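You operate a simulated robot arm through the tools that you are given. There is no shell and no other tool.

Carry out the task below with a simulated robot arm. There is one attempt and no reset: what you move stays moved.

Task
Dust the block in the blue tray under the yoke at the yellow card's amps.
Fine: yoke across the tray, field on, two puffs of powder, field off, then DEMAG; the yoke stays.

Only the result counts: the job must be done as asked and must still hold three seconds after the hand-in. Knocking over, shifting, dropping, spilling or breaking anything else fails it.

Robot
A 7-joint arm with a fingered hand, fixed in place. Base frame: the origin is on the floor under the middle of its stand, x ahead of it, y to its left, z up; the work surface is at about z = 75. Readings come in cm, rad, newtons and seconds.
With the tool pointing down near the work surface it reaches from about 10 to 68 cm from the base axis. Its first joint turns from -1.204 to 3.002 rad. Payload 3.4 kg.
The TCP is the grasp point between the finger pads, 3.9 cm short of the fingertips. In the tool frame z runs along the fingers and y along their closing line. The gripper opens to 18 cm; its body begins 11.1 cm behind the TCP. The gripper is a hand of 3 fingers: y runs from the thumb to the fingers, the wrist lies at [0, 0, -26.2] in the tool frame, and closing takes about 1.5 s.
Orientation is that of the tool frame in the base frame, as [roll, pitch, yaw] about the fixed x, y, z axes, in that order (R = Rz(yaw) Ry(pitch) Rx(roll)). With the fingers straight down and closing along the base's y, the tool's x points along the base's -x, its y along +y and its z along -z.

Tools
- The arm moves only by the tool play_rows. Its argument "motion" is a list that holds one entry, the list of rows, each a list of 6 numbers: the shift along the tool's x, y, z in mm, then the turn, a rotation vector about the tool's x, y, z in rad. In form: [[[dx, dy, dz, ax, ay, az], ...]]. A call has 1 to 20 rows; each row is the pose to reach, as a shift and turn from the pose commanded when the call began, along the tool's axes at that moment. "fingers" is the gripper command, from -1 (fully open) to 1 (shut), values between in proportion, set as the call begins (left out, the last holds). Each row takes 0.2 s and may step no farther than 5 cm and 0.15 rad from the row before; otherwise, or with a gripper value out of range, the whole call is refused. A pose out of reach is approached as far as the arm can. The call stops where the force on the tool passes 40 N (or 10 N more than at its start, if that is more) or the arm is blocked; 0.2 s more then pass. Each finger travels about 7.2 cm/s and halts on what it meets, pressing with about 21 N; the grip force reading is that of the motor and also rises with nothing between the fingers. The clock runs only during rows and for 0.2 s after the last one: add rows that repeat a pose to give the fingers time. The reply holds the time, the measured pose of the TCP, the force on the tool along the base axes, the opening and the grip force, in the units named above and with some noise, with the torque about the TCP (base axes, N m) and any sound that the robot's microphone picked up, and new pictures: "views" is both (left out), scene, wrist or none.
- Cameras (640 x 400 px; columns grow to the right, rows downward): "scene" is fixed at [21.9, 65.18, 170.65]; the picture's right is [-0.99, -0.12, 0.00], its down [-0.07, 0.55, -0.83] and it looks along [0.10, -0.83, -0.55] (base axes); focal length 341 px, centre (320, 200). "wrist" rides on the gripper at [6.2, -3.6, -12.8] in the tool frame; the picture's right is [0.50, 0.87, 0.00], its down [-0.75, 0.44, -0.49] and it looks along [-0.43, 0.25, 0.87] (tool axes); focal length 226 px, centre (320, 200). There is no depth. A picture from a camera that has moved, and an enlarged one, comes with that camera's place and axes in the base frame and with its lens.
- move_column(by): moves the trunk up (or, below 0, down) by that many cm; the arm rides with it, the base frame stays. It gives what a move gives, with no picture.
- set_fingers(finger1, finger2, thumb_bend): sets how far each is bent, from 0 (flat) to 1 (curled in); at 0.3 the hand is open as for a grip, at 0.7 the pads meet at the TCP. One left out holds its place. A second passes; each finger stops where it meets its share of the squeeze, and holds until it gets a number again. A gripper value or a shape takes the hand back. It gives what a move gives, with no picture; readings hold the bend of each and the force on the fingers (four entries, about 0 where the hand has none), thumb and palm.
- grasp_type(shape): the hand has 3 fingers and takes this shape, open, in about a second: jaw (thumb against the fingers, like two jaws); tri (thumb and two fingers); tip (a fingertip pinch); poke (one finger out to press); point (the index stretched); flat (the hand flat); cup (the hand cupped); fist (a fist). The gripper value then closes the fingers along that shape, each until it touches; the sizes above hold for jaw. It gives what a move gives, with no picture.
- close_up(camera, box): a new picture of the part [left, top, right, bottom] of that camera's present view, enlarged. It takes no simulated time.
- sign_off(): hands the job in; it is judged then, once.

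Places have to be worked out from the pictures, the camera data and where the tool is seen. Open the gripper and draw the arm clear of the work before you hand the job in, unless the task says otherwise.

The tools are called after "Request:" by a JSON object that holds its "api" and its "payload". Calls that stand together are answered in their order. play_rows: Moves the arm, as the interface text tells. Its arguments: {"type":"object","properties":{"motion":{"type":"array","items":{"type":"array","items":{"type":"array","items":{"type":"number"}}}},"fingers":{"type":"number"},"views":{"type":"string","enum":["both","scene","wrist","none"]}},"required":["motion"]} The other tools are called the same way: move_column (by) moves the trunk up or down; grasp_type (shape) gives the hand a shape; set_fingers (finger1, finger2, thumb_bend) moves the fingers one by one; close_up (camera, box) takes an enlarged picture of a part of a camera's view; sign_off () hands the job in.

At the start:

```text
time_s: 0.0
tool_pos: [38.68, -42.12, 128.53]
tool_rot: [3.139, 0.0, -3.141]
ft_force: [0.2, -0.4, 0.1]
moment: [-0.02, -0.01, 0.01]
gripper_width: 17.97
grip_force: 0.1
shape: jaw
bend: [0.3, 0.3, 0.3]
finger forces: [0.0, 0.0, 0.0, 0.0, 0.0, 0.2]
trunk travel left (down, up): [-45.0, 9.2]
```

scene: 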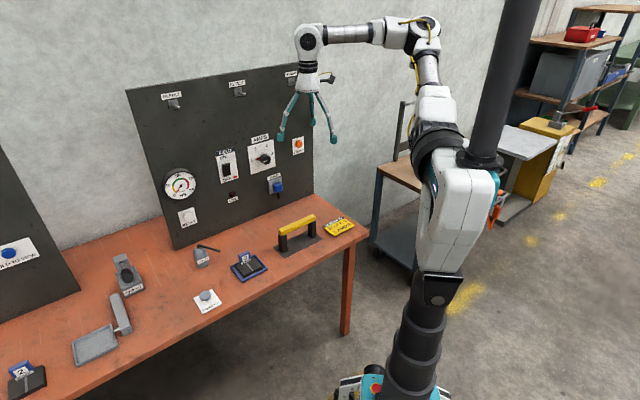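
wrist: 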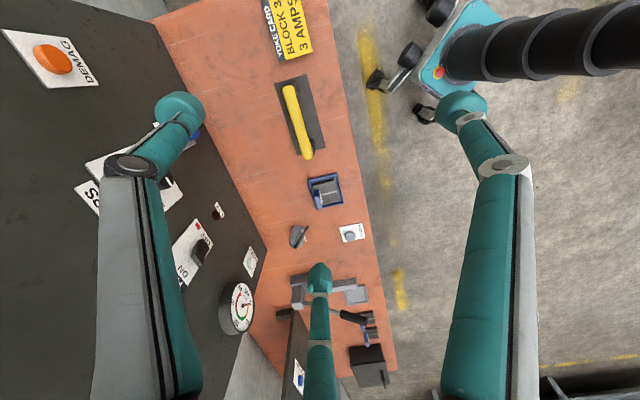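

I begin by looking closely at the panel, the card and the bench items before moving anything.

Request:
{"api": "close_up", "payload": {"camera": "scene", "box": [120, 60, 320, 185]}}

Request:
{"api": "close_up", "payload": {"camera": "scene", "box": [150, 140, 310, 240]}}

Request:
{"api": "close_up", "payload": {"camera": "scene", "box": [180, 200, 380, 325]}}

Request:
{"api": "close_up", "payload": {"camera": "scene", "box": [0, 220, 240, 400]}}

Request:
{"api": "close_up", "payload": {"camera": "wrist", "box": [220, 0, 400, 112]}}

Request:
{"api": "close_up", "payload": {"camera": "wrist", "box": [240, 100, 400, 300]}}

```text
3.20 times, centred on (220, 122) of scene
camera zoom: at [21.9, 65.18, 170.65], right [-0.99, -0.12, 0.0], down [-0.07, 0.55, -0.83], along [0.1, -0.83, -0.55], focal length 1092 px, centre (640, 448)
```

zoom: 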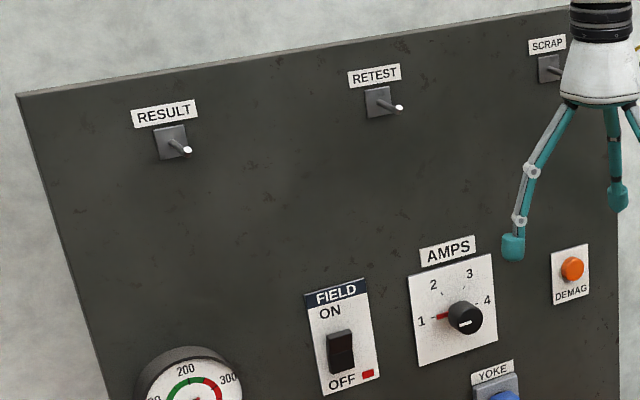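

```text
4.00 times, centred on (230, 190) of scene
camera zoom: at [21.9, 65.18, 170.65], right [-0.99, -0.12, 0.0], down [-0.07, 0.55, -0.83], along [0.1, -0.83, -0.55], focal length 1365 px, centre (680, 240)
```

zoom: 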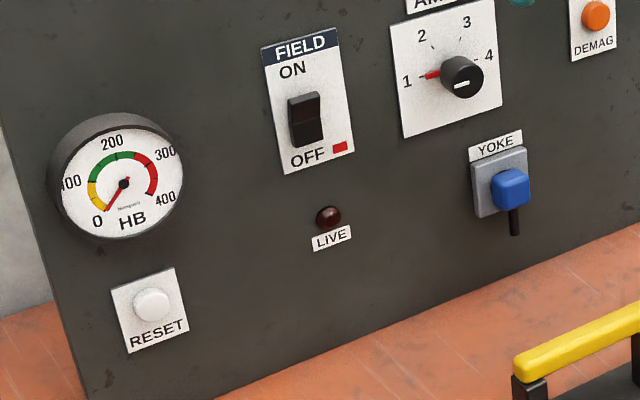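

```text
3.20 times, centred on (280, 262) of scene
camera zoom: at [21.9, 65.18, 170.65], right [-0.99, -0.12, 0.0], down [-0.07, 0.55, -0.83], along [0.1, -0.83, -0.55], focal length 1092 px, centre (448, 0)
```

zoom: 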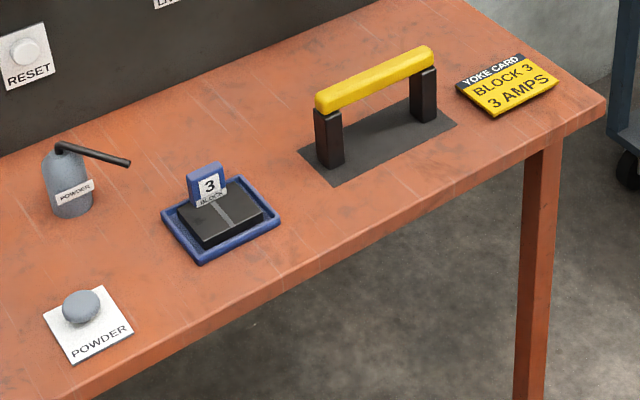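

```text
2.22 times, centred on (120, 310) of scene
camera zoom: at [21.9, 65.18, 170.65], right [-0.99, -0.12, 0.0], down [-0.07, 0.55, -0.83], along [0.1, -0.83, -0.55], focal length 759 px, centre (764, -44)
```

zoom: 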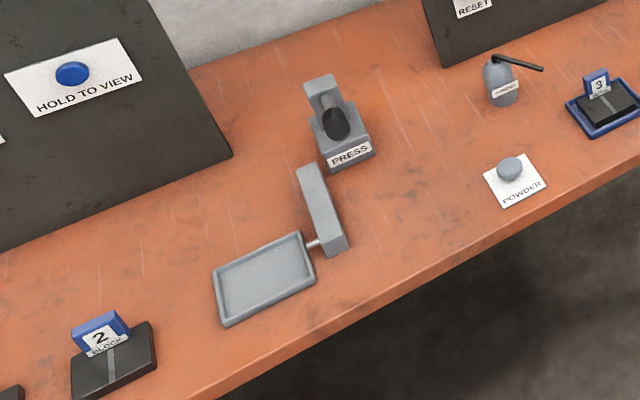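

```text
3.56 times, centred on (310, 56) of wrist
camera zoom: at [32.36, -45.8, 141.44], right [-0.5, 0.87, 0.0], down [0.75, 0.43, 0.49], along [0.43, 0.25, -0.87], focal length 804 px, centre (356, 712)
```

zoom: 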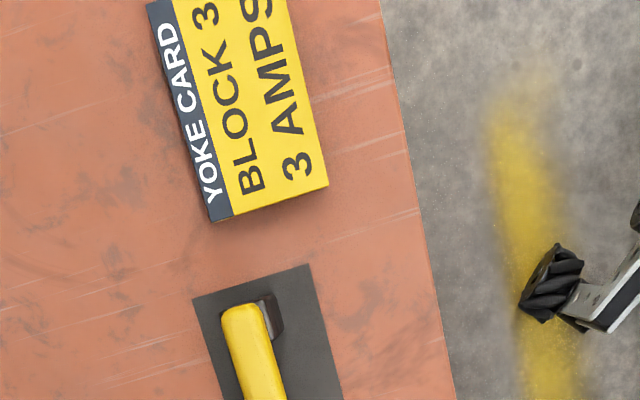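

```text
2.00 times, centred on (320, 200) of wrist
camera zoom: at [32.36, -45.8, 141.44], right [-0.5, 0.87, 0.0], down [0.75, 0.43, 0.49], along [0.43, 0.25, -0.87], focal length 452 px, centre (320, 200)
```

zoom: 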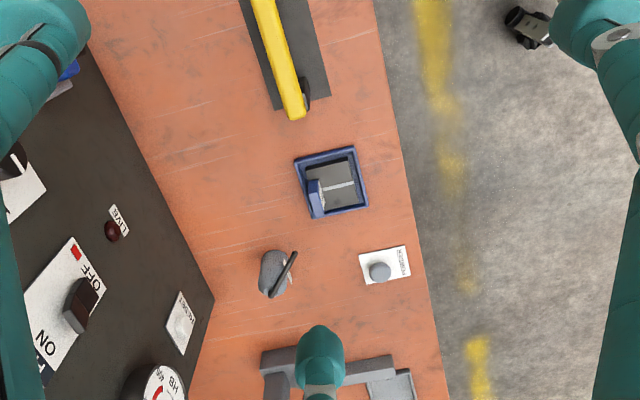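

The card reads BLOCK 3, 3 AMPS, and the block in the blue tray is number 3. I zoom further on the dial, switch, tray and yoke to read their state and shape.

Request:
{"api": "close_up", "payload": {"camera": "scene", "box": [240, 130, 310, 175]}}

Request:
{"api": "close_up", "payload": {"camera": "scene", "box": [210, 140, 250, 210]}}

Request:
{"api": "close_up", "payload": {"camera": "scene", "box": [225, 245, 275, 285]}}

Request:
{"api": "close_up", "payload": {"camera": "scene", "box": [270, 205, 330, 260]}}

Request:
{"api": "close_up", "payload": {"camera": "scene", "box": [185, 235, 245, 315]}}

Request:
{"api": "close_up", "payload": {"camera": "wrist", "box": [300, 160, 380, 260]}}

Request:
{"api": "close_up", "payload": {"camera": "wrist", "box": [260, 70, 340, 170]}}

Request:
{"api": "close_up", "payload": {"camera": "wrist", "box": [60, 120, 260, 320]}}

```text
8.89 times, centred on (275, 152) of scene
camera zoom: at [21.9, 65.18, 170.65], right [-0.99, -0.12, 0.0], down [-0.07, 0.55, -0.83], along [0.1, -0.83, -0.55], focal length 3034 px, centre (720, 622)
```

zoom: 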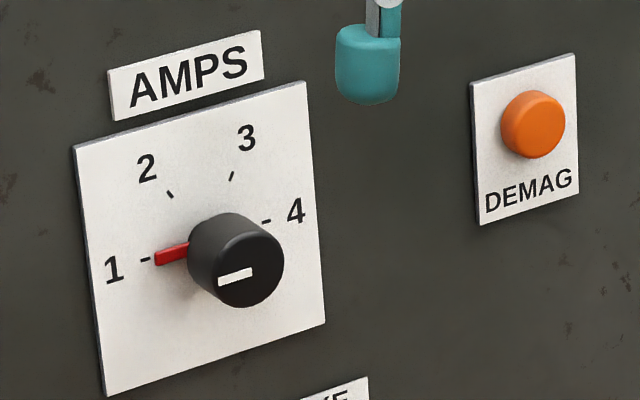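

```text
5.71 times, centred on (230, 175) of scene
camera zoom: at [21.9, 65.18, 170.65], right [-0.99, -0.12, 0.0], down [-0.07, 0.55, -0.83], along [0.1, -0.83, -0.55], focal length 1951 px, centre (834, 343)
```

zoom: 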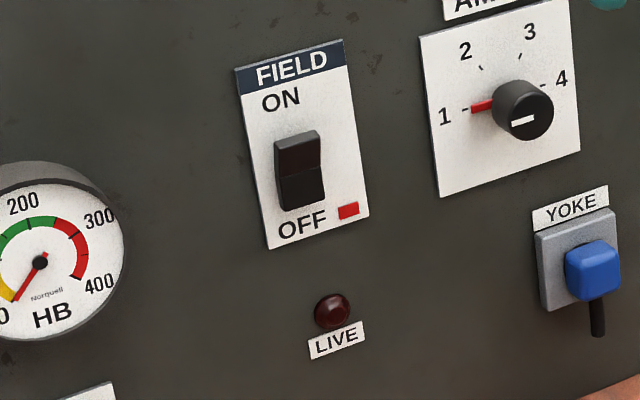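

```text
10.00 times, centred on (250, 265) of scene
camera zoom: at [21.9, 65.18, 170.65], right [-0.99, -0.12, 0.0], down [-0.07, 0.55, -0.83], along [0.1, -0.83, -0.55], focal length 3414 px, centre (1020, -450)
```

zoom: 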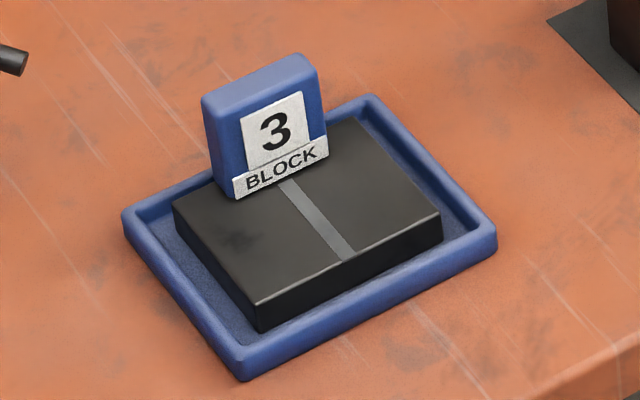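

```text
7.27 times, centred on (300, 232) of scene
camera zoom: at [21.9, 65.18, 170.65], right [-0.99, -0.12, 0.0], down [-0.07, 0.55, -0.83], along [0.1, -0.83, -0.55], focal length 2482 px, centre (466, -36)
```

zoom: 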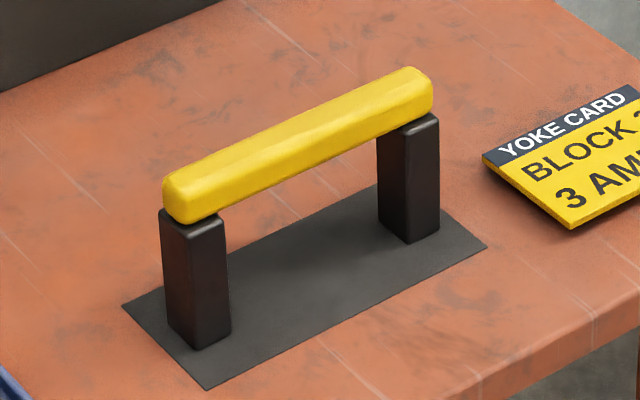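

```text
5.00 times, centred on (215, 275) of scene
camera zoom: at [21.9, 65.18, 170.65], right [-0.99, -0.12, 0.0], down [-0.07, 0.55, -0.83], along [0.1, -0.83, -0.55], focal length 1707 px, centre (845, -175)
```

zoom: 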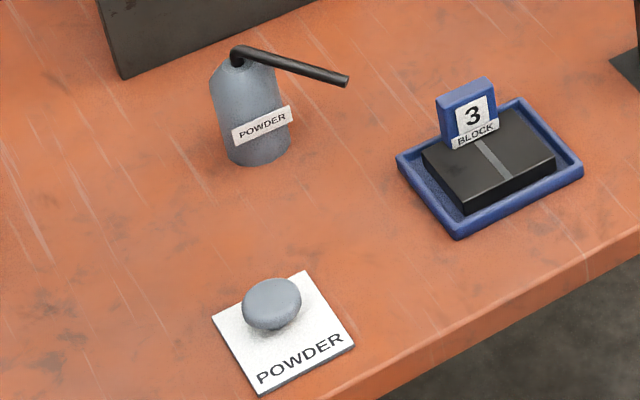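

```text
4.00 times, centred on (340, 210) of wrist
camera zoom: at [32.36, -45.8, 141.44], right [-0.5, 0.87, 0.0], down [0.75, 0.43, 0.49], along [0.43, 0.25, -0.87], focal length 904 px, centre (240, 160)
```

zoom: 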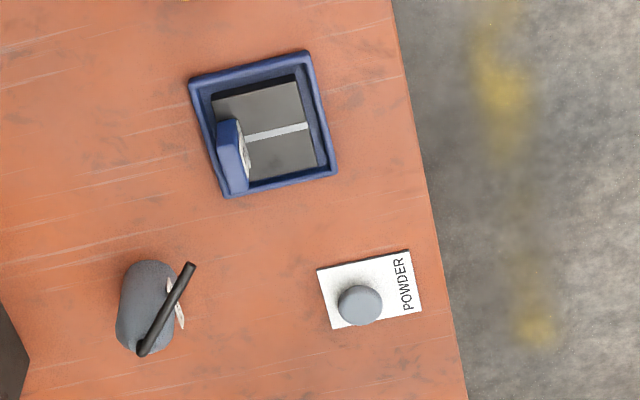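

```text
4.00 times, centred on (300, 120) of wrist
camera zoom: at [32.36, -45.8, 141.44], right [-0.5, 0.87, 0.0], down [0.75, 0.43, 0.49], along [0.43, 0.25, -0.87], focal length 904 px, centre (400, 520)
```

zoom: 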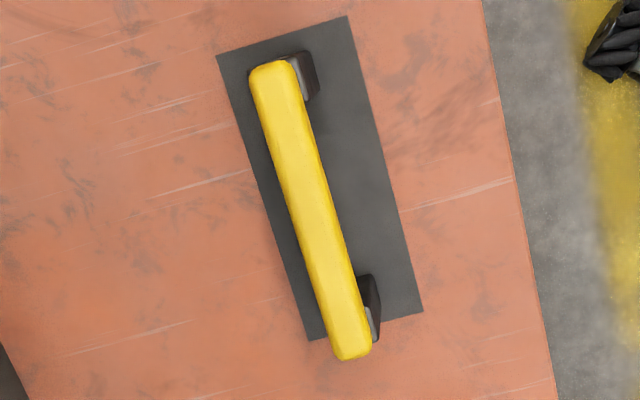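

```text
2.00 times, centred on (160, 220) of wrist
camera zoom: at [32.36, -45.8, 141.44], right [-0.5, 0.87, 0.0], down [0.75, 0.43, 0.49], along [0.43, 0.25, -0.87], focal length 452 px, centre (640, 160)
```

zoom: 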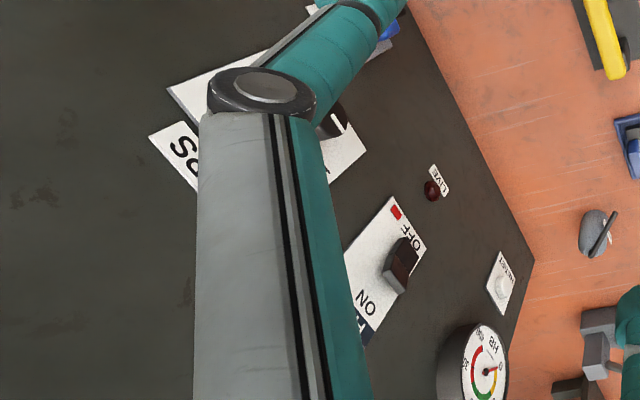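

The dial pointer sits at 1, the rocker is at OFF, and block 3's seam runs across the tray. So the yoke keeps its present direction (about 45° in the base frame) and its centre is near (44, -45), with the tray near (61, -27). I bring the hand above the yoke, turned so the fingers close across the handle, and look again.

Request:
{"api": "play_rows", "payload": {"motion": [[[-7, -3, 30, 0, 0, -0.1], [-14, -6, 60, 0, 0, -0.2], [-21, -9, 90, 0, 0, -0.3], [-28, -13, 120, 0, 0, -0.4], [-35, -16, 150, 0, 0, -0.5], [-42, -19, 180, 0, 0, -0.6], [-49, -22, 200, 0, 0, -0.7], [-56, -26, 220, 0, 0, -0.785], [-56, -26, 220, 0, 0, -0.785]]]}}

```text
time_s: 2.0
tool_pos: [44.12, -44.22, 106.96]
tool_rot: [-3.137, -0.002, -2.355]
ft_force: [0.4, 0.2, -0.1]
moment: [-0.01, -0.01, -0.01]
gripper_width: 17.99
grip_force: 0.2
shape: jaw
bend: [0.3, 0.3, 0.3]
finger forces: [0.0, 0.1, 0.0, 0.0, 0.1, 0.0]
trunk travel left (down, up): [-45.0, 9.2]
camera wrist: at [42.28, -51.22, 119.81], right [-0.97, 0.26, 0.0], down [0.22, 0.84, 0.49], along [0.13, 0.47, -0.87], focal length 226 px, centre (320, 200)
```

scene: 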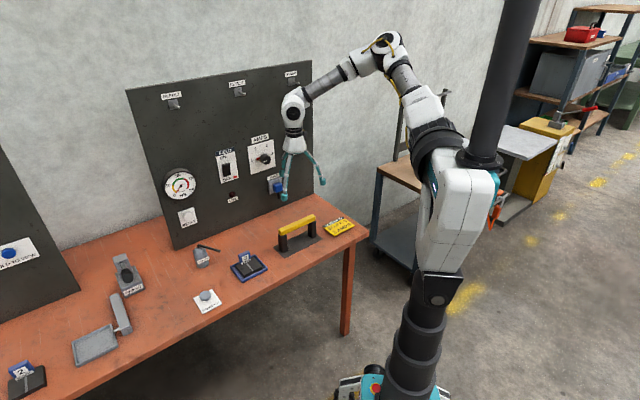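
wrist: 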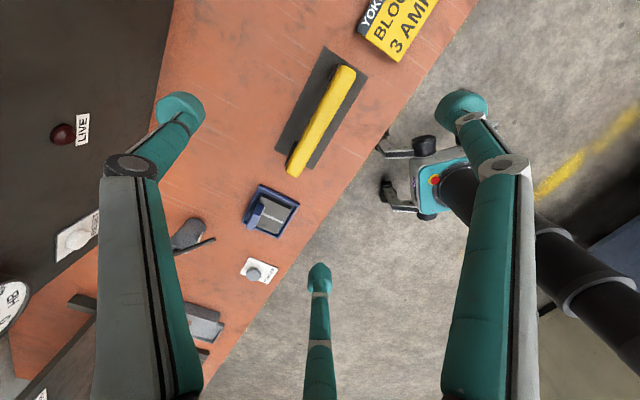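

The hand is over the yoke with the right heading. I zoom on the yoke and tray from here to measure their places.

Request:
{"api": "close_up", "payload": {"camera": "wrist", "box": [260, 30, 400, 190]}}

Request:
{"api": "close_up", "payload": {"camera": "wrist", "box": [220, 165, 320, 245]}}

Request:
{"api": "close_up", "payload": {"camera": "scene", "box": [265, 205, 345, 260]}}

```text
2.50 times, centred on (330, 110) of wrist
camera zoom: at [42.28, -51.22, 119.81], right [-0.97, 0.26, 0.0], down [0.22, 0.84, 0.49], along [0.13, 0.47, -0.87], focal length 565 px, centre (295, 425)
```

zoom: 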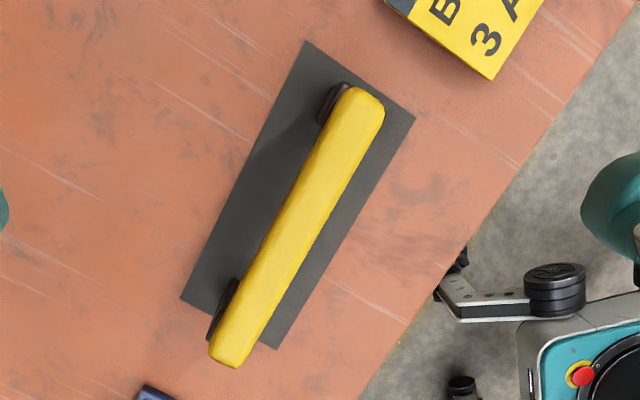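

```text
5.00 times, centred on (270, 205) of wrist
camera zoom: at [42.28, -51.22, 119.81], right [-0.97, 0.26, 0.0], down [0.22, 0.84, 0.49], along [0.13, 0.47, -0.87], focal length 1130 px, centre (570, 175)
```

zoom: 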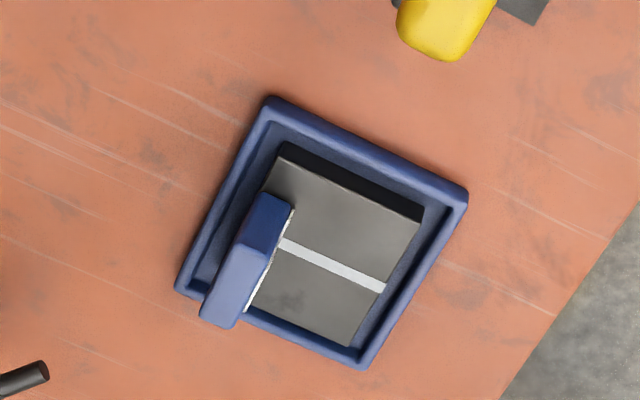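

```text
7.27 times, centred on (305, 232) of scene
camera zoom: at [21.9, 65.18, 170.65], right [-0.99, -0.12, 0.0], down [-0.07, 0.55, -0.83], along [0.1, -0.83, -0.55], focal length 2482 px, centre (429, -36)
```

zoom: 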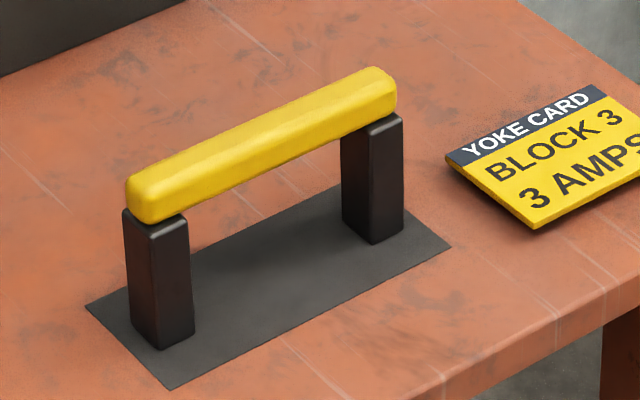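

Measured in table axes (e1 along the bench at 45°, e2 away from the panel), the yoke handle is centred at about (0, -62.9) with its top near z = 85.7. The tray centre is near (23.8, -62). I lower to z = 93 with the fingers partly closed, to see how the fingers sit around the handle.

Request:
{"api": "play_rows", "payload": {"motion": [[[0, -1, 35, 0, 0, 0], [0, -2, 70, 0, 0, 0], [0, -3, 105, 0, 0, 0], [0, -4, 140, 0, 0, 0], [0, -4, 140, 0, 0, 0], [0, -4, 140, 0, 0, 0]]], "fingers": 0.2}}

Request:
{"api": "close_up", "payload": {"camera": "scene", "box": [255, 170, 345, 260]}}

```text
time_s: 3.4
tool_pos: [44.46, -44.62, 92.8]
tool_rot: [-3.139, -0.001, -2.356]
ft_force: [-1.0, 0.4, 0.5]
moment: [0.0, 0.02, 0.01]
gripper_width: 7.26
grip_force: 0.1
shape: jaw
bend: [0.72, 0.72, 0.74]
finger forces: [0.0, 0.0, 0.1, 0.0, 0.0, 0.0]
trunk travel left (down, up): [-45.0, 9.2]
camera wrist: at [42.61, -51.63, 105.63], right [-0.97, 0.26, 0.0], down [0.23, 0.84, 0.49], along [0.13, 0.47, -0.87], focal length 226 px, centre (320, 200)
```

scene: 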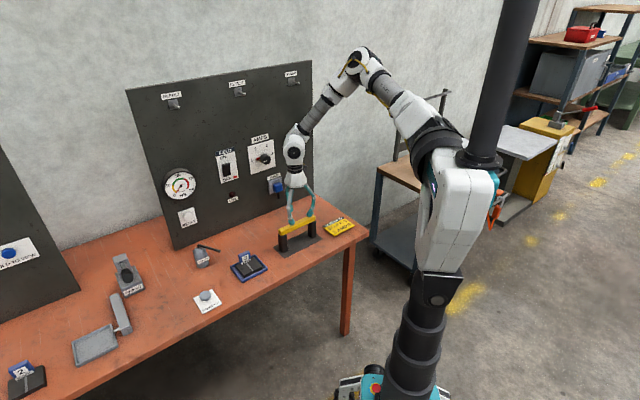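
wrist: 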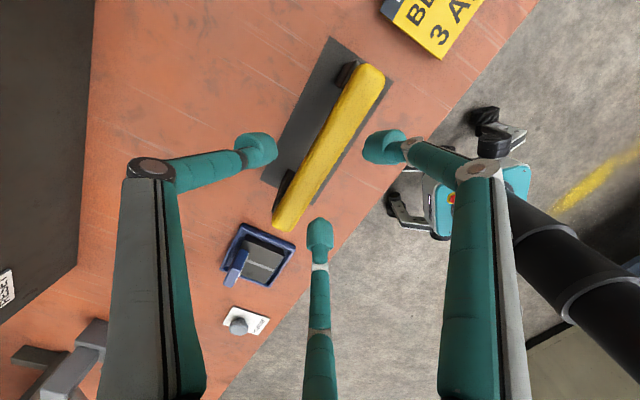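

```text
4.44 times, centred on (300, 215) of scene
camera zoom: at [21.9, 65.18, 170.65], right [-0.99, -0.12, 0.0], down [-0.07, 0.55, -0.83], along [0.1, -0.83, -0.55], focal length 1517 px, centre (409, 133)
```

zoom: 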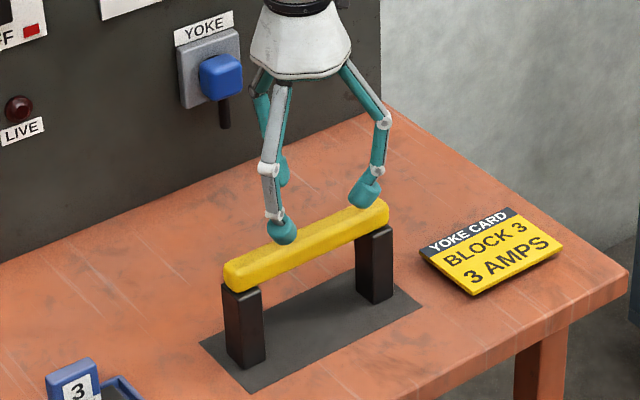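

At this opening the thumb and two fingers come in from three sides, with the tips about 4 cm below the TCP. I shift 8–9 mm towards the finger side so all three meet the handle together, open slightly and descend to z = 87.3. That keeps the tips high enough to clear the block's tag later.

Request:
{"api": "play_rows", "payload": {"motion": [[[0, 4, 0, 0, 0, 0], [0, 9, 0, 0, 0, 0], [0, 9, 20, 0, 0, 0], [0, 9, 40, 0, 0, 0], [0, 9, 55, 0, 0, 0], [0, 9, 55, 0, 0, 0]]], "fingers": -0.15}}

Request:
{"api": "close_up", "payload": {"camera": "scene", "box": [255, 170, 345, 260]}}

Request:
{"api": "close_up", "payload": {"camera": "wrist", "box": [200, 30, 440, 270]}}

```text
time_s: 4.8
tool_pos: [43.83, -44.01, 87.42]
tool_rot: [-3.14, -0.002, -2.355]
ft_force: [-0.2, 0.2, 0.0]
moment: [0.03, -0.03, -0.01]
gripper_width: 10.29
grip_force: 0.0
shape: jaw
bend: [0.7, 0.7, 0.7]
finger forces: [0.0, 0.0, 0.0, 0.1, 0.1, 0.0]
trunk travel left (down, up): [-45.0, 9.2]
camera wrist: at [41.95, -50.93, 100.17], right [-0.97, 0.26, 0.0], down [0.23, 0.84, 0.49], along [0.13, 0.47, -0.87], focal length 226 px, centre (320, 200)
```

scene: 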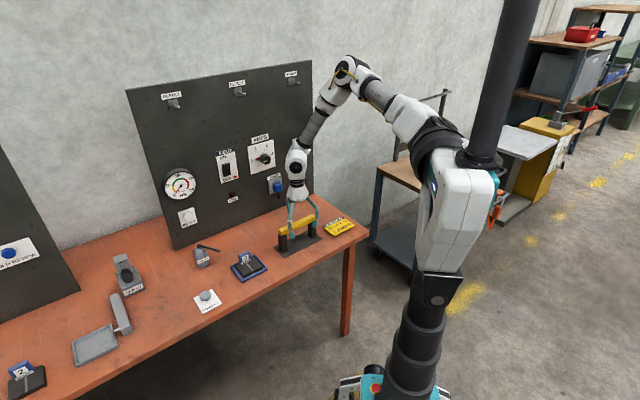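
wrist: 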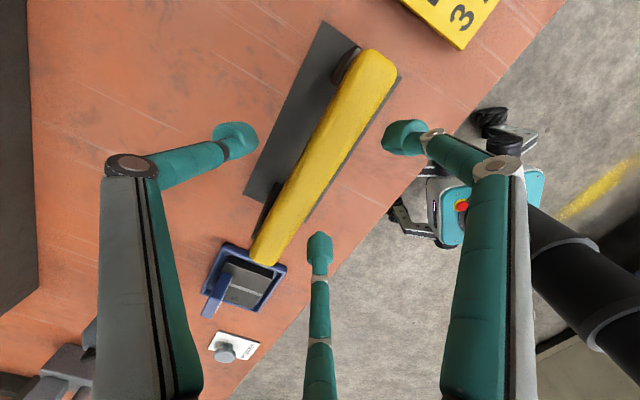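

```text
4.44 times, centred on (300, 215) of scene
camera zoom: at [21.9, 65.18, 170.65], right [-0.99, -0.12, 0.0], down [-0.07, 0.55, -0.83], along [0.1, -0.83, -0.55], focal length 1517 px, centre (409, 133)
```

zoom: 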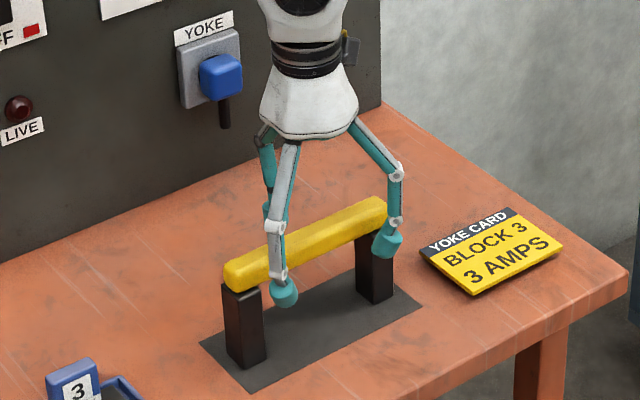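

```text
1.67 times, centred on (320, 150) of wrist
camera zoom: at [41.95, -50.93, 100.17], right [-0.97, 0.26, 0.0], down [0.23, 0.84, 0.49], along [0.13, 0.47, -0.87], focal length 377 px, centre (320, 283)
```

zoom: 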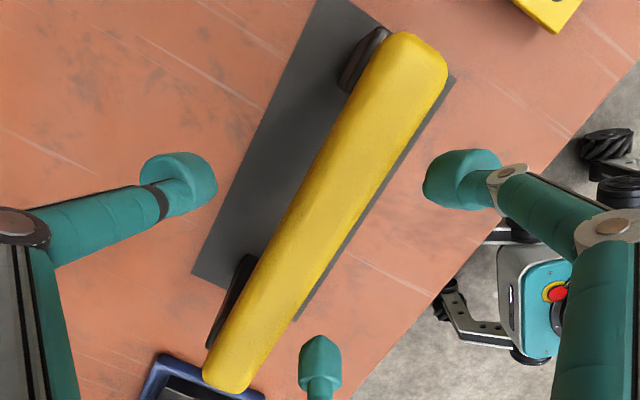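

The handle sits between the thumb and the two fingers with room on each side. I close on it and hold position while the fingers travel.

Request:
{"api": "play_rows", "payload": {"motion": [[[0, 0, 0, 0, 0, 0], [0, 0, 0, 0, 0, 0], [0, 0, 0, 0, 0, 0], [0, 0, 0, 0, 0, 0], [0, 0, 0, 0, 0, 0], [0, 0, 0, 0, 0, 0], [0, 0, 0, 0, 0, 0], [0, 0, 0, 0, 0, 0]]], "fingers": 1}}

Request:
{"api": "close_up", "payload": {"camera": "scene", "box": [255, 170, 345, 260]}}

Request:
{"api": "close_up", "payload": {"camera": "wrist", "box": [200, 30, 440, 270]}}

```text
time_s: 6.6
tool_pos: [43.89, -44.0, 87.26]
tool_rot: [-3.14, -0.006, -2.356]
ft_force: [-0.4, 0.3, 0.2]
moment: [-0.01, -0.02, -0.01]
gripper_width: 2.45
grip_force: 20.8
shape: jaw
bend: [0.72, 0.72, 0.74]
finger forces: [16.1, 16.1, 0.0, 0.0, 21.3, 0.1]
trunk travel left (down, up): [-45.0, 9.2]
camera wrist: at [41.98, -50.94, 100.16], right [-0.97, 0.26, 0.0], down [0.23, 0.84, 0.49], along [0.13, 0.47, -0.87], focal length 226 px, centre (320, 200)
```

scene: 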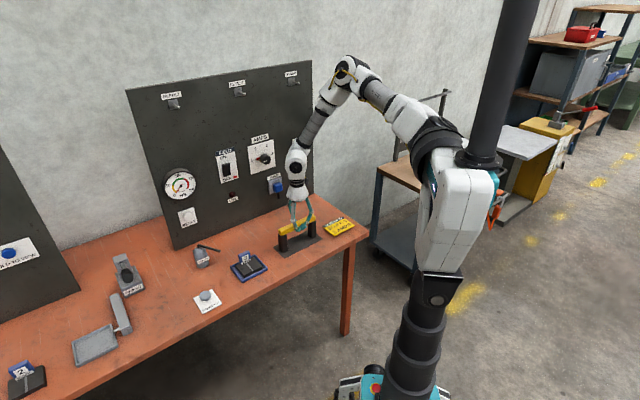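
wrist: 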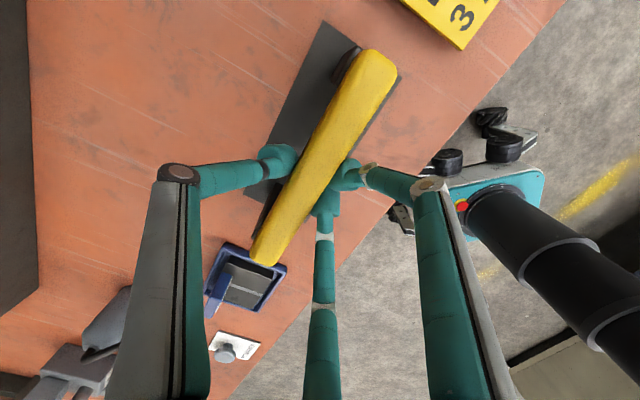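

```text
4.44 times, centred on (300, 215) of scene
camera zoom: at [21.9, 65.18, 170.65], right [-0.99, -0.12, 0.0], down [-0.07, 0.55, -0.83], along [0.1, -0.83, -0.55], focal length 1517 px, centre (409, 133)
```

zoom: 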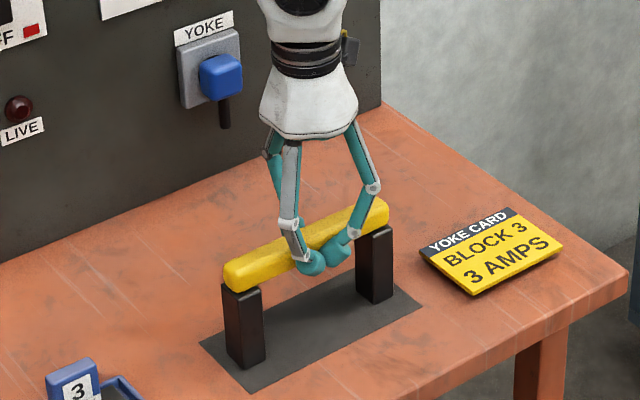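

```text
1.67 times, centred on (320, 150) of wrist
camera zoom: at [41.98, -50.94, 100.16], right [-0.97, 0.26, 0.0], down [0.23, 0.84, 0.49], along [0.13, 0.47, -0.87], focal length 377 px, centre (320, 283)
```

zoom: 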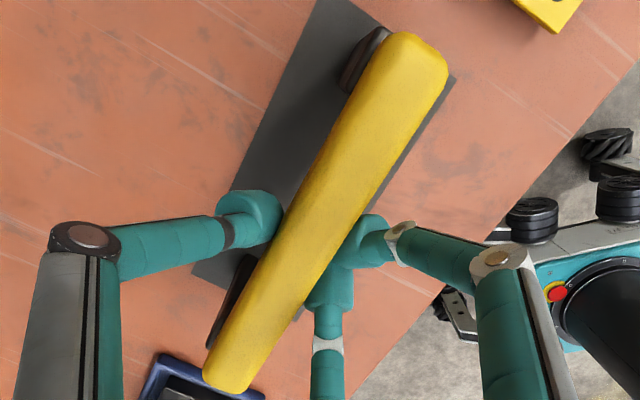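

The grip is firm (thumb 21 N, fingers 16 N each) and the yoke has not shifted. I lift it gently by 3 cm and watch the force reading.

Request:
{"api": "play_rows", "payload": {"motion": [[[0, 0, -8, 0, 0, 0], [0, 0, -16, 0, 0, 0], [0, 0, -24, 0, 0, 0], [0, 0, -30, 0, 0, 0], [0, 0, -30, 0, 0, 0]]]}}

Request:
{"api": "close_up", "payload": {"camera": "scene", "box": [255, 170, 345, 260]}}

```text
time_s: 7.8
tool_pos: [43.9, -43.98, 90.31]
tool_rot: [-3.139, -0.004, -2.356]
ft_force: [-0.1, 0.0, -10.0]
moment: [0.1, 0.08, 0.02]
gripper_width: 2.34
grip_force: 20.8
shape: jaw
bend: [0.72, 0.72, 0.73]
finger forces: [17.3, 17.1, 0.0, 0.1, 20.8, 0.0]
trunk travel left (down, up): [-45.0, 9.2]
camera wrist: at [41.98, -50.99, 103.13], right [-0.97, 0.26, 0.0], down [0.23, 0.84, 0.49], along [0.13, 0.47, -0.87], focal length 226 px, centre (320, 200)
```

scene: 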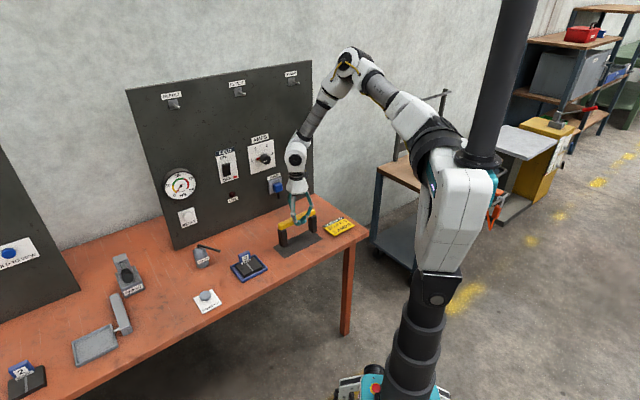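
wrist: 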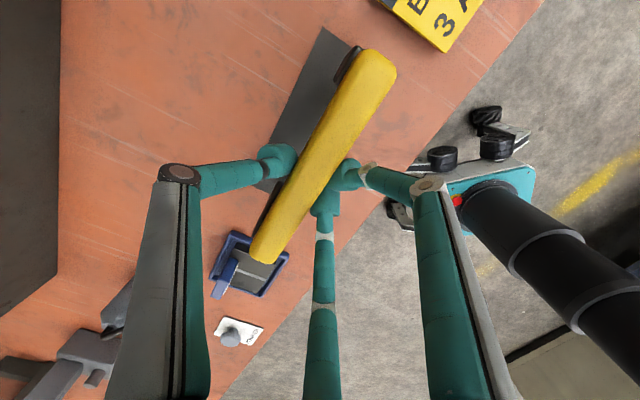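

```text
4.44 times, centred on (300, 215) of scene
camera zoom: at [21.9, 65.18, 170.65], right [-0.99, -0.12, 0.0], down [-0.07, 0.55, -0.83], along [0.1, -0.83, -0.55], focal length 1517 px, centre (409, 133)
```

zoom: 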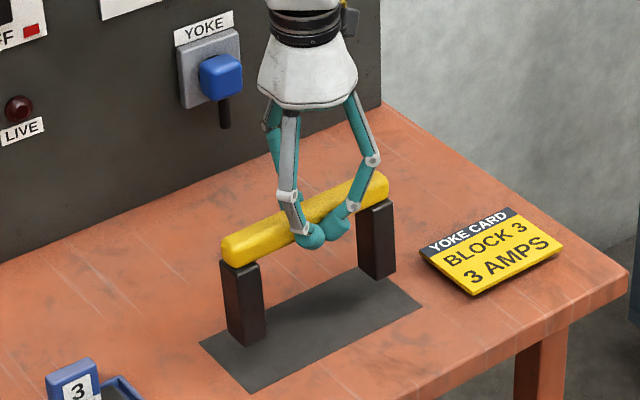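

The yoke hangs level and weighs about 10 N. I raise it another 11 cm to clear the block's tag and carry it 24 cm along the bench to above the tray.

Request:
{"api": "play_rows", "payload": {"motion": [[[0, 0, -25, 0, 0, 0], [0, 0, -55, 0, 0, 0], [0, 0, -85, 0, 0, 0], [0, 0, -110, 0, 0, 0], [-20, 1, -110, 0, 0, 0], [-50, 3, -110, 0, 0, 0], [-80, 4, -110, 0, 0, 0], [-110, 6, -110, 0, 0, 0], [-140, 7, -110, 0, 0, 0], [-170, 8, -110, 0, 0, 0], [-200, 10, -110, 0, 0, 0], [-225, 11, -110, 0, 0, 0], [-239, 11, -110, 0, 0, 0], [-239, 11, -110, 0, 0, 0], [-239, 11, -110, 0, 0, 0]]]}}

Request:
{"api": "close_up", "payload": {"camera": "scene", "box": [200, 180, 300, 290]}}

Request:
{"api": "close_up", "payload": {"camera": "wrist", "box": [200, 30, 440, 270]}}

```text
time_s: 11.0
tool_pos: [59.92, -26.09, 101.18]
tool_rot: [-3.14, -0.005, -2.357]
ft_force: [0.5, -0.4, -11.4]
moment: [0.05, 0.1, 0.0]
gripper_width: 2.35
grip_force: 20.6
shape: jaw
bend: [0.72, 0.72, 0.73]
finger forces: [18.5, 18.5, 0.0, 0.0, 20.9, 0.1]
trunk travel left (down, up): [-45.0, 9.2]
camera wrist: at [58.1, -33.18, 114.12], right [-0.97, 0.26, 0.0], down [0.23, 0.84, 0.49], along [0.13, 0.47, -0.87], focal length 226 px, centre (320, 200)
```

scene: 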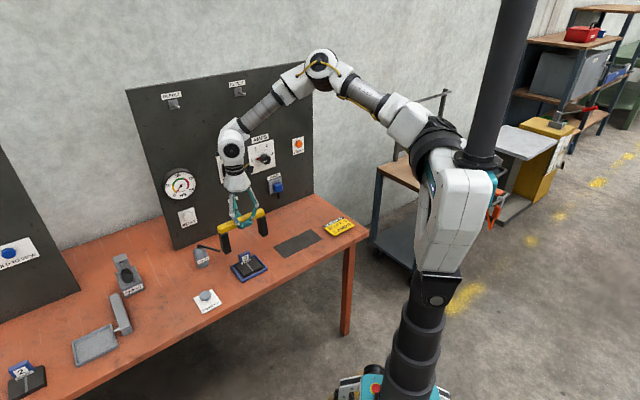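
wrist: 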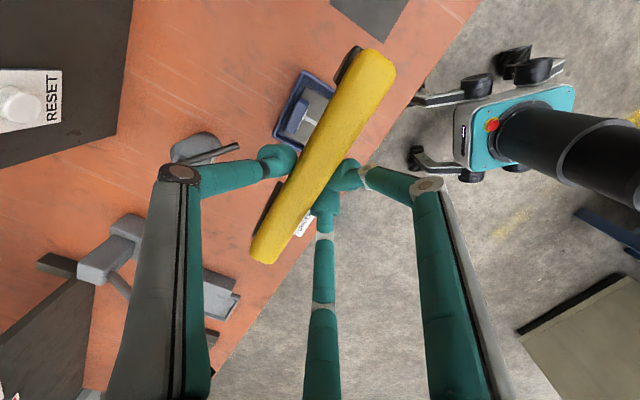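

```text
3.64 times, centred on (250, 235) of scene
camera zoom: at [21.9, 65.18, 170.65], right [-0.99, -0.12, 0.0], down [-0.07, 0.55, -0.83], along [0.1, -0.83, -0.55], focal length 1241 px, centre (574, 73)
```

zoom: 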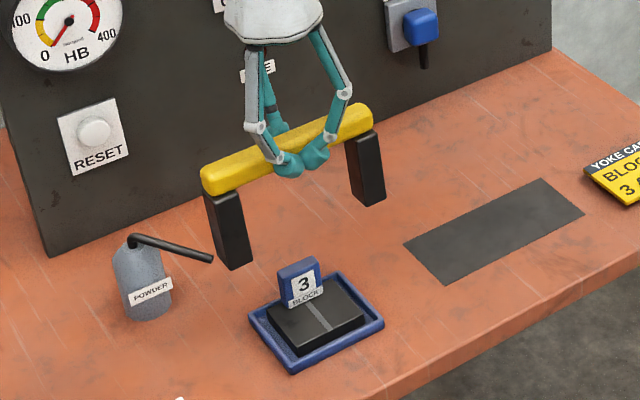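

```text
1.67 times, centred on (320, 150) of wrist
camera zoom: at [58.1, -33.18, 114.12], right [-0.97, 0.26, 0.0], down [0.23, 0.84, 0.49], along [0.13, 0.47, -0.87], focal length 377 px, centre (320, 283)
```

zoom: 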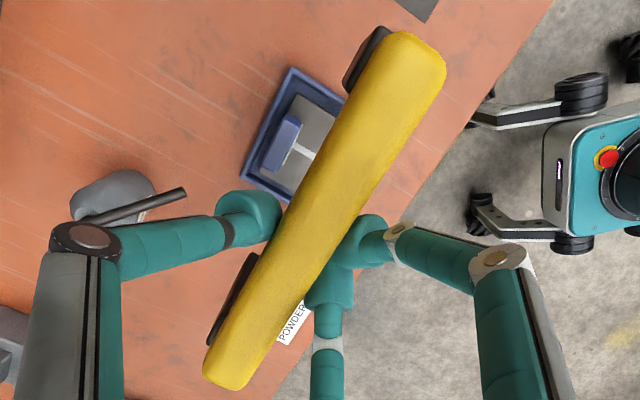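

The hanging yoke's centre works out at about (24.0, -62.0), within 2 mm or so of the tray's centre. I lower most of the way and check the legs against the tray before setting down.

Request:
{"api": "play_rows", "payload": {"motion": [[[-1, 0, 20, 0, 0, 0], [-1, 0, 45, 0, 0, 0], [-1, 0, 70, 0, 0, 0], [-1, 0, 90, 0, 0, 0], [-1, 0, 105, 0, 0, 0], [-1, 0, 105, 0, 0, 0], [-1, 0, 105, 0, 0, 0]]]}}

Request:
{"api": "close_up", "payload": {"camera": "scene", "box": [210, 215, 290, 290]}}

Request:
{"api": "close_up", "payload": {"camera": "wrist", "box": [200, 30, 440, 270]}}

```text
time_s: 12.6
tool_pos: [56.94, -27.88, 94.14]
tool_rot: [-3.141, -0.001, -2.355]
ft_force: [-0.5, 0.3, -10.7]
moment: [0.03, 0.09, 0.01]
gripper_width: 2.37
grip_force: 21.0
shape: jaw
bend: [0.72, 0.72, 0.73]
finger forces: [19.1, 18.9, 0.1, 0.0, 20.9, 0.0]
out of reach, approached as far as the arm can: row 2, 3, 4, 5, 6, 7
trunk travel left (down, up): [-45.0, 9.2]
camera wrist: at [55.19, -34.83, 107.1], right [-0.97, 0.26, 0.0], down [0.23, 0.84, 0.49], along [0.13, 0.47, -0.87], focal length 226 px, centre (320, 200)
```

scene: 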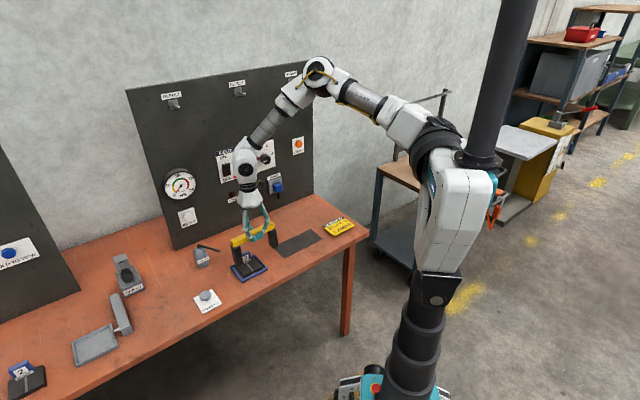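
wrist: 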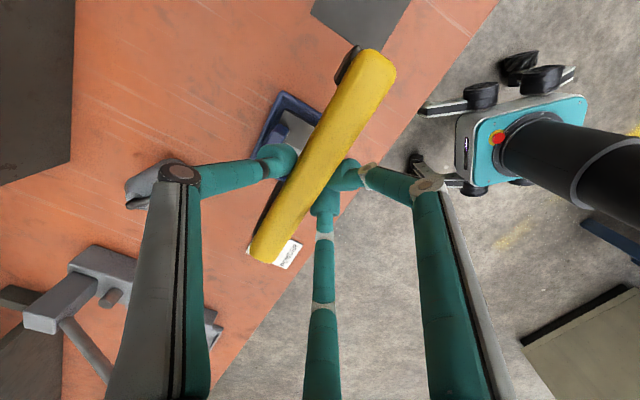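

```text
5.33 times, centred on (250, 252) of scene
camera zoom: at [21.9, 65.18, 170.65], right [-0.99, -0.12, 0.0], down [-0.07, 0.55, -0.83], along [0.1, -0.83, -0.55], focal length 1820 px, centre (693, -80)
```

zoom: 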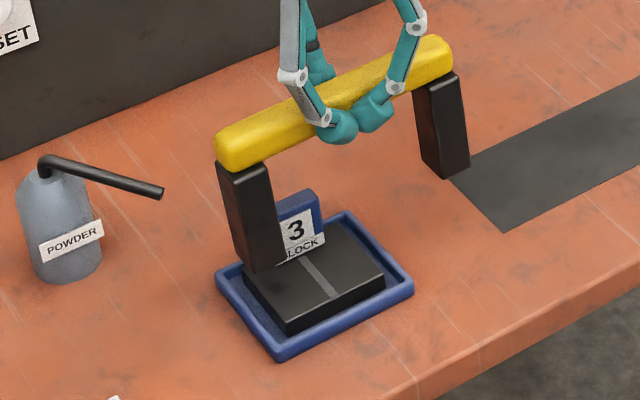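

```text
1.67 times, centred on (320, 150) of wrist
camera zoom: at [55.19, -34.83, 107.1], right [-0.97, 0.26, 0.0], down [0.23, 0.84, 0.49], along [0.13, 0.47, -0.87], focal length 377 px, centre (320, 283)
```

zoom: 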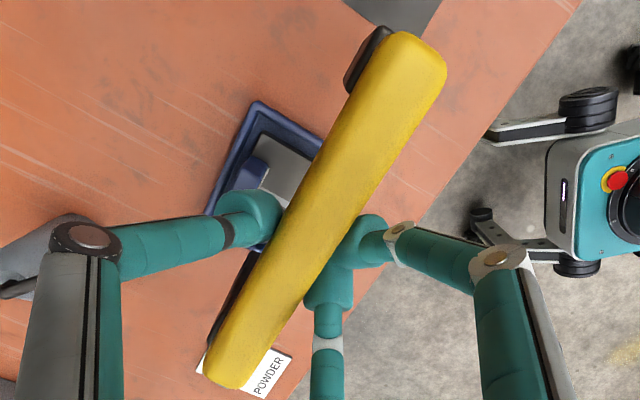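

The arm ran out of reach while lowering and drew in towards the base; nothing touched, and the yoke still hangs free at 10.7 N. I raise it straight back up, and then I'll use the trunk to lower it from a posture that does reach.

Request:
{"api": "play_rows", "payload": {"motion": [[[0, 0, -25, 0, 0, 0], [0, 0, -50, 0, 0, 0], [0, 0, -75, 0, 0, 0], [0, 0, -100, 0, 0, 0], [0, 0, -100, 0, 0, 0]]], "views": "scene"}}

```text
time_s: 13.8
tool_pos: [57.2, -27.89, 104.31]
tool_rot: [3.14, -0.003, -2.355]
ft_force: [0.1, -0.4, -11.4]
moment: [0.05, 0.05, 0.0]
gripper_width: 2.34
grip_force: 20.9
shape: jaw
bend: [0.72, 0.72, 0.73]
finger forces: [0.1, 0.0, 0.0, 0.0, 20.9, 0.0]
trunk travel left (down, up): [-45.0, 9.2]
```

scene: 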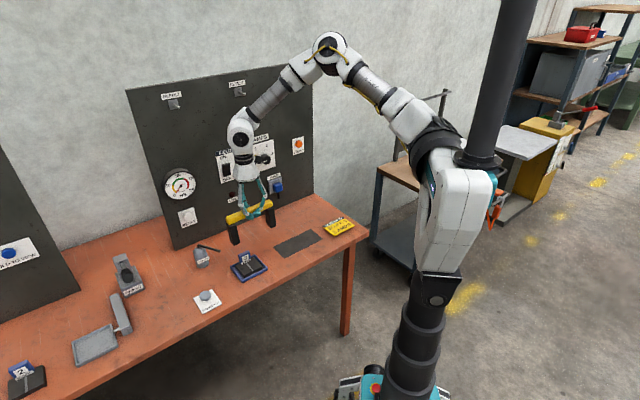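

The command had settled on the clipped pose, so I'm now at (57.2, -27.9, 104.3). Two finger readings dropped to zero though the weight is still carried, so I check the grip by picture.

Request:
{"api": "close_up", "payload": {"camera": "scene", "box": [210, 160, 290, 260]}}

Request:
{"api": "close_up", "payload": {"camera": "wrist", "box": [200, 30, 440, 270]}}

```text
4.00 times, centred on (250, 210) of scene
camera zoom: at [21.9, 65.18, 170.65], right [-0.99, -0.12, 0.0], down [-0.07, 0.55, -0.83], along [0.1, -0.83, -0.55], focal length 1365 px, centre (600, 160)
```

zoom: 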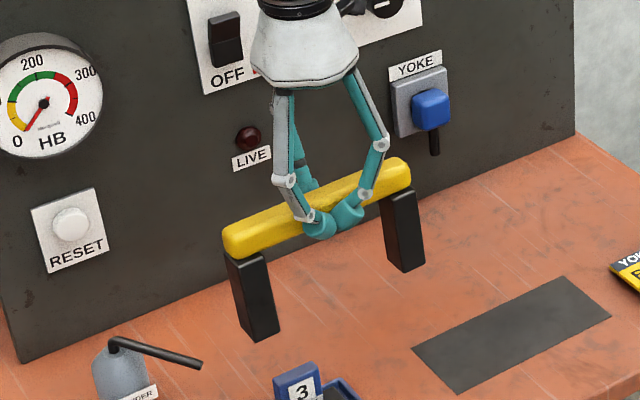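

```text
1.67 times, centred on (320, 150) of wrist
camera zoom: at [55.27, -34.79, 117.13], right [-0.97, 0.26, 0.0], down [0.23, 0.84, 0.49], along [0.13, 0.47, -0.87], focal length 377 px, centre (320, 283)
```

zoom: 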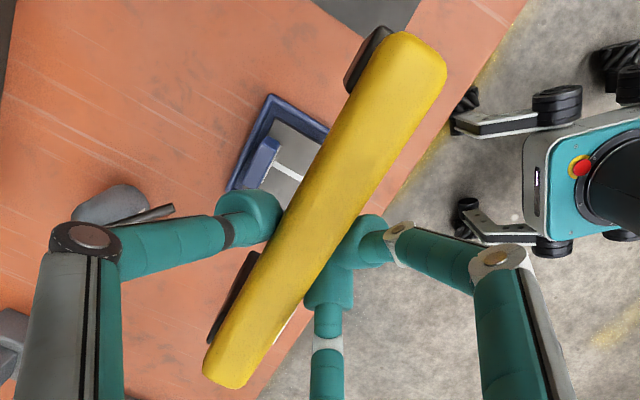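

The grip looks unchanged. I move back over the tray centre at this height, where the arm reaches.

Request:
{"api": "play_rows", "payload": {"motion": [[[-10, -2, 0, 0, 0, 0], [-22, -5, 0, 0, 0, 0], [-33, -7, 0, 0, 0, 0], [-33, -7, 0, 0, 0, 0]]], "views": "none"}}

Request:
{"api": "move_column", "payload": {"by": -8}}

Request:
{"api": "close_up", "payload": {"camera": "scene", "box": [210, 200, 290, 290]}}

Request:
{"api": "close_up", "payload": {"camera": "wrist", "box": [200, 30, 440, 270]}}

```text
time_s: 14.8
tool_pos: [59.91, -25.92, 104.39]
tool_rot: [-3.139, -0.002, -2.357]
ft_force: [0.6, 0.3, -10.4]
moment: [0.06, 0.1, -0.01]
gripper_width: 2.35
grip_force: 21.0
shape: jaw
bend: [0.72, 0.72, 0.73]
finger forces: [0.0, 0.0, 0.0, 0.0, 20.9, 0.0]
trunk travel left (down, up): [-45.0, 9.2]
```

```text
time_s: 16.0
tool_pos: [59.85, -25.87, 96.33]
tool_rot: [-3.139, -0.001, -2.357]
ft_force: [-0.3, 0.3, -10.6]
moment: [0.07, 0.06, 0.0]
gripper_width: 2.35
grip_force: 21.1
shape: jaw
bend: [0.72, 0.72, 0.73]
finger forces: [0.0, 0.1, 0.0, 0.0, 21.0, 0.0]
trunk travel left (down, up): [-37.0, 17.2]
```

```text
4.44 times, centred on (250, 245) of scene
camera zoom: at [21.9, 65.18, 170.65], right [-0.99, -0.12, 0.0], down [-0.07, 0.55, -0.83], along [0.1, -0.83, -0.55], focal length 1517 px, centre (631, 0)
```

zoom: 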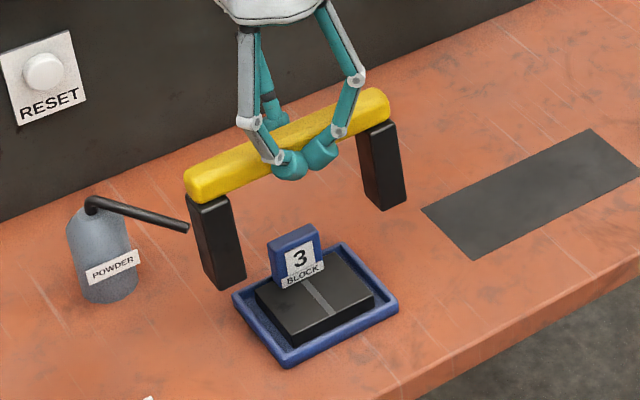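

```text
1.67 times, centred on (320, 150) of wrist
camera zoom: at [58.01, -32.85, 109.19], right [-0.97, 0.26, 0.0], down [0.23, 0.84, 0.49], along [0.13, 0.47, -0.87], focal length 377 px, centre (320, 283)
```

zoom: 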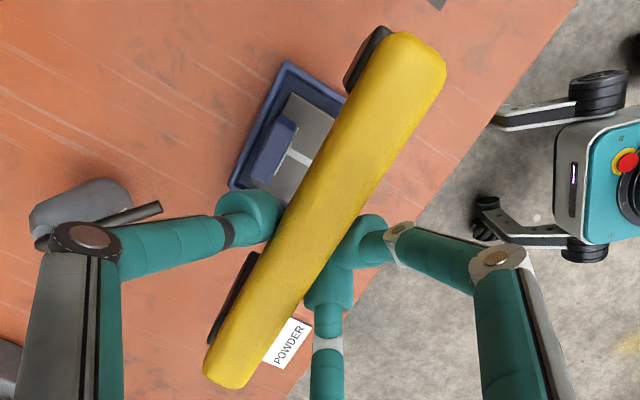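

The yoke is centred over the tray (24.0 against 23.9) with the legs about 8 mm outside the rim on both sides. I lower 5 cm more on the trunk and check again.

Request:
{"api": "move_column", "payload": {"by": -5}}

Request:
{"api": "close_up", "payload": {"camera": "scene", "box": [210, 215, 290, 290]}}

Request:
{"api": "close_up", "payload": {"camera": "wrist", "box": [200, 30, 440, 270]}}

```text
time_s: 16.9
tool_pos: [59.81, -25.86, 91.4]
tool_rot: [-3.139, -0.002, -2.356]
ft_force: [0.1, 0.5, -10.1]
moment: [0.08, 0.07, -0.02]
gripper_width: 2.33
grip_force: 21.5
shape: jaw
bend: [0.72, 0.72, 0.73]
finger forces: [0.0, 0.1, 0.0, 0.0, 21.0, 0.1]
trunk travel left (down, up): [-32.0, 22.2]
```

```text
5.33 times, centred on (250, 252) of scene
camera zoom: at [21.9, 65.18, 170.65], right [-0.99, -0.12, 0.0], down [-0.07, 0.55, -0.83], along [0.1, -0.83, -0.55], focal length 1820 px, centre (693, -80)
```

zoom: 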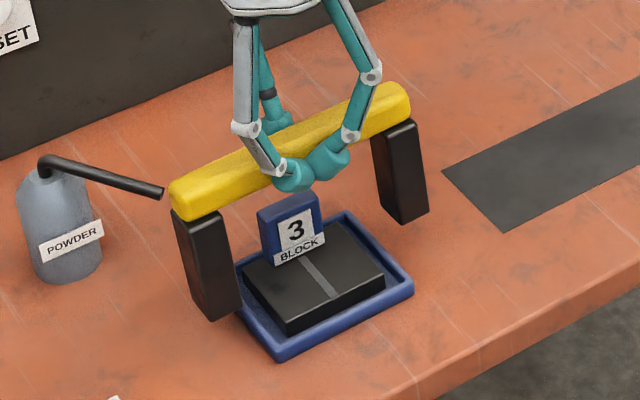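

```text
1.67 times, centred on (320, 150) of wrist
camera zoom: at [57.98, -32.84, 104.23], right [-0.97, 0.26, 0.0], down [0.23, 0.84, 0.49], along [0.13, 0.47, -0.87], focal length 377 px, centre (320, 283)
```

zoom: 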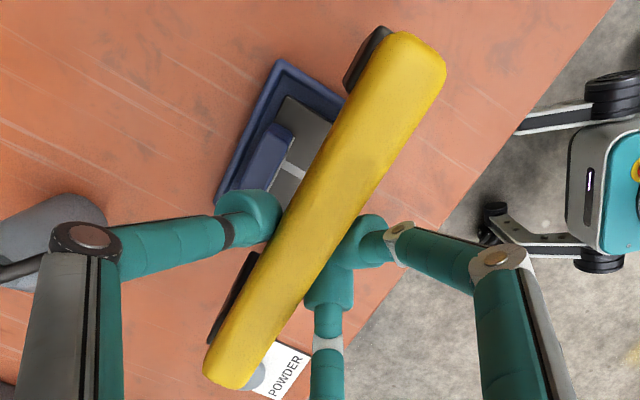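

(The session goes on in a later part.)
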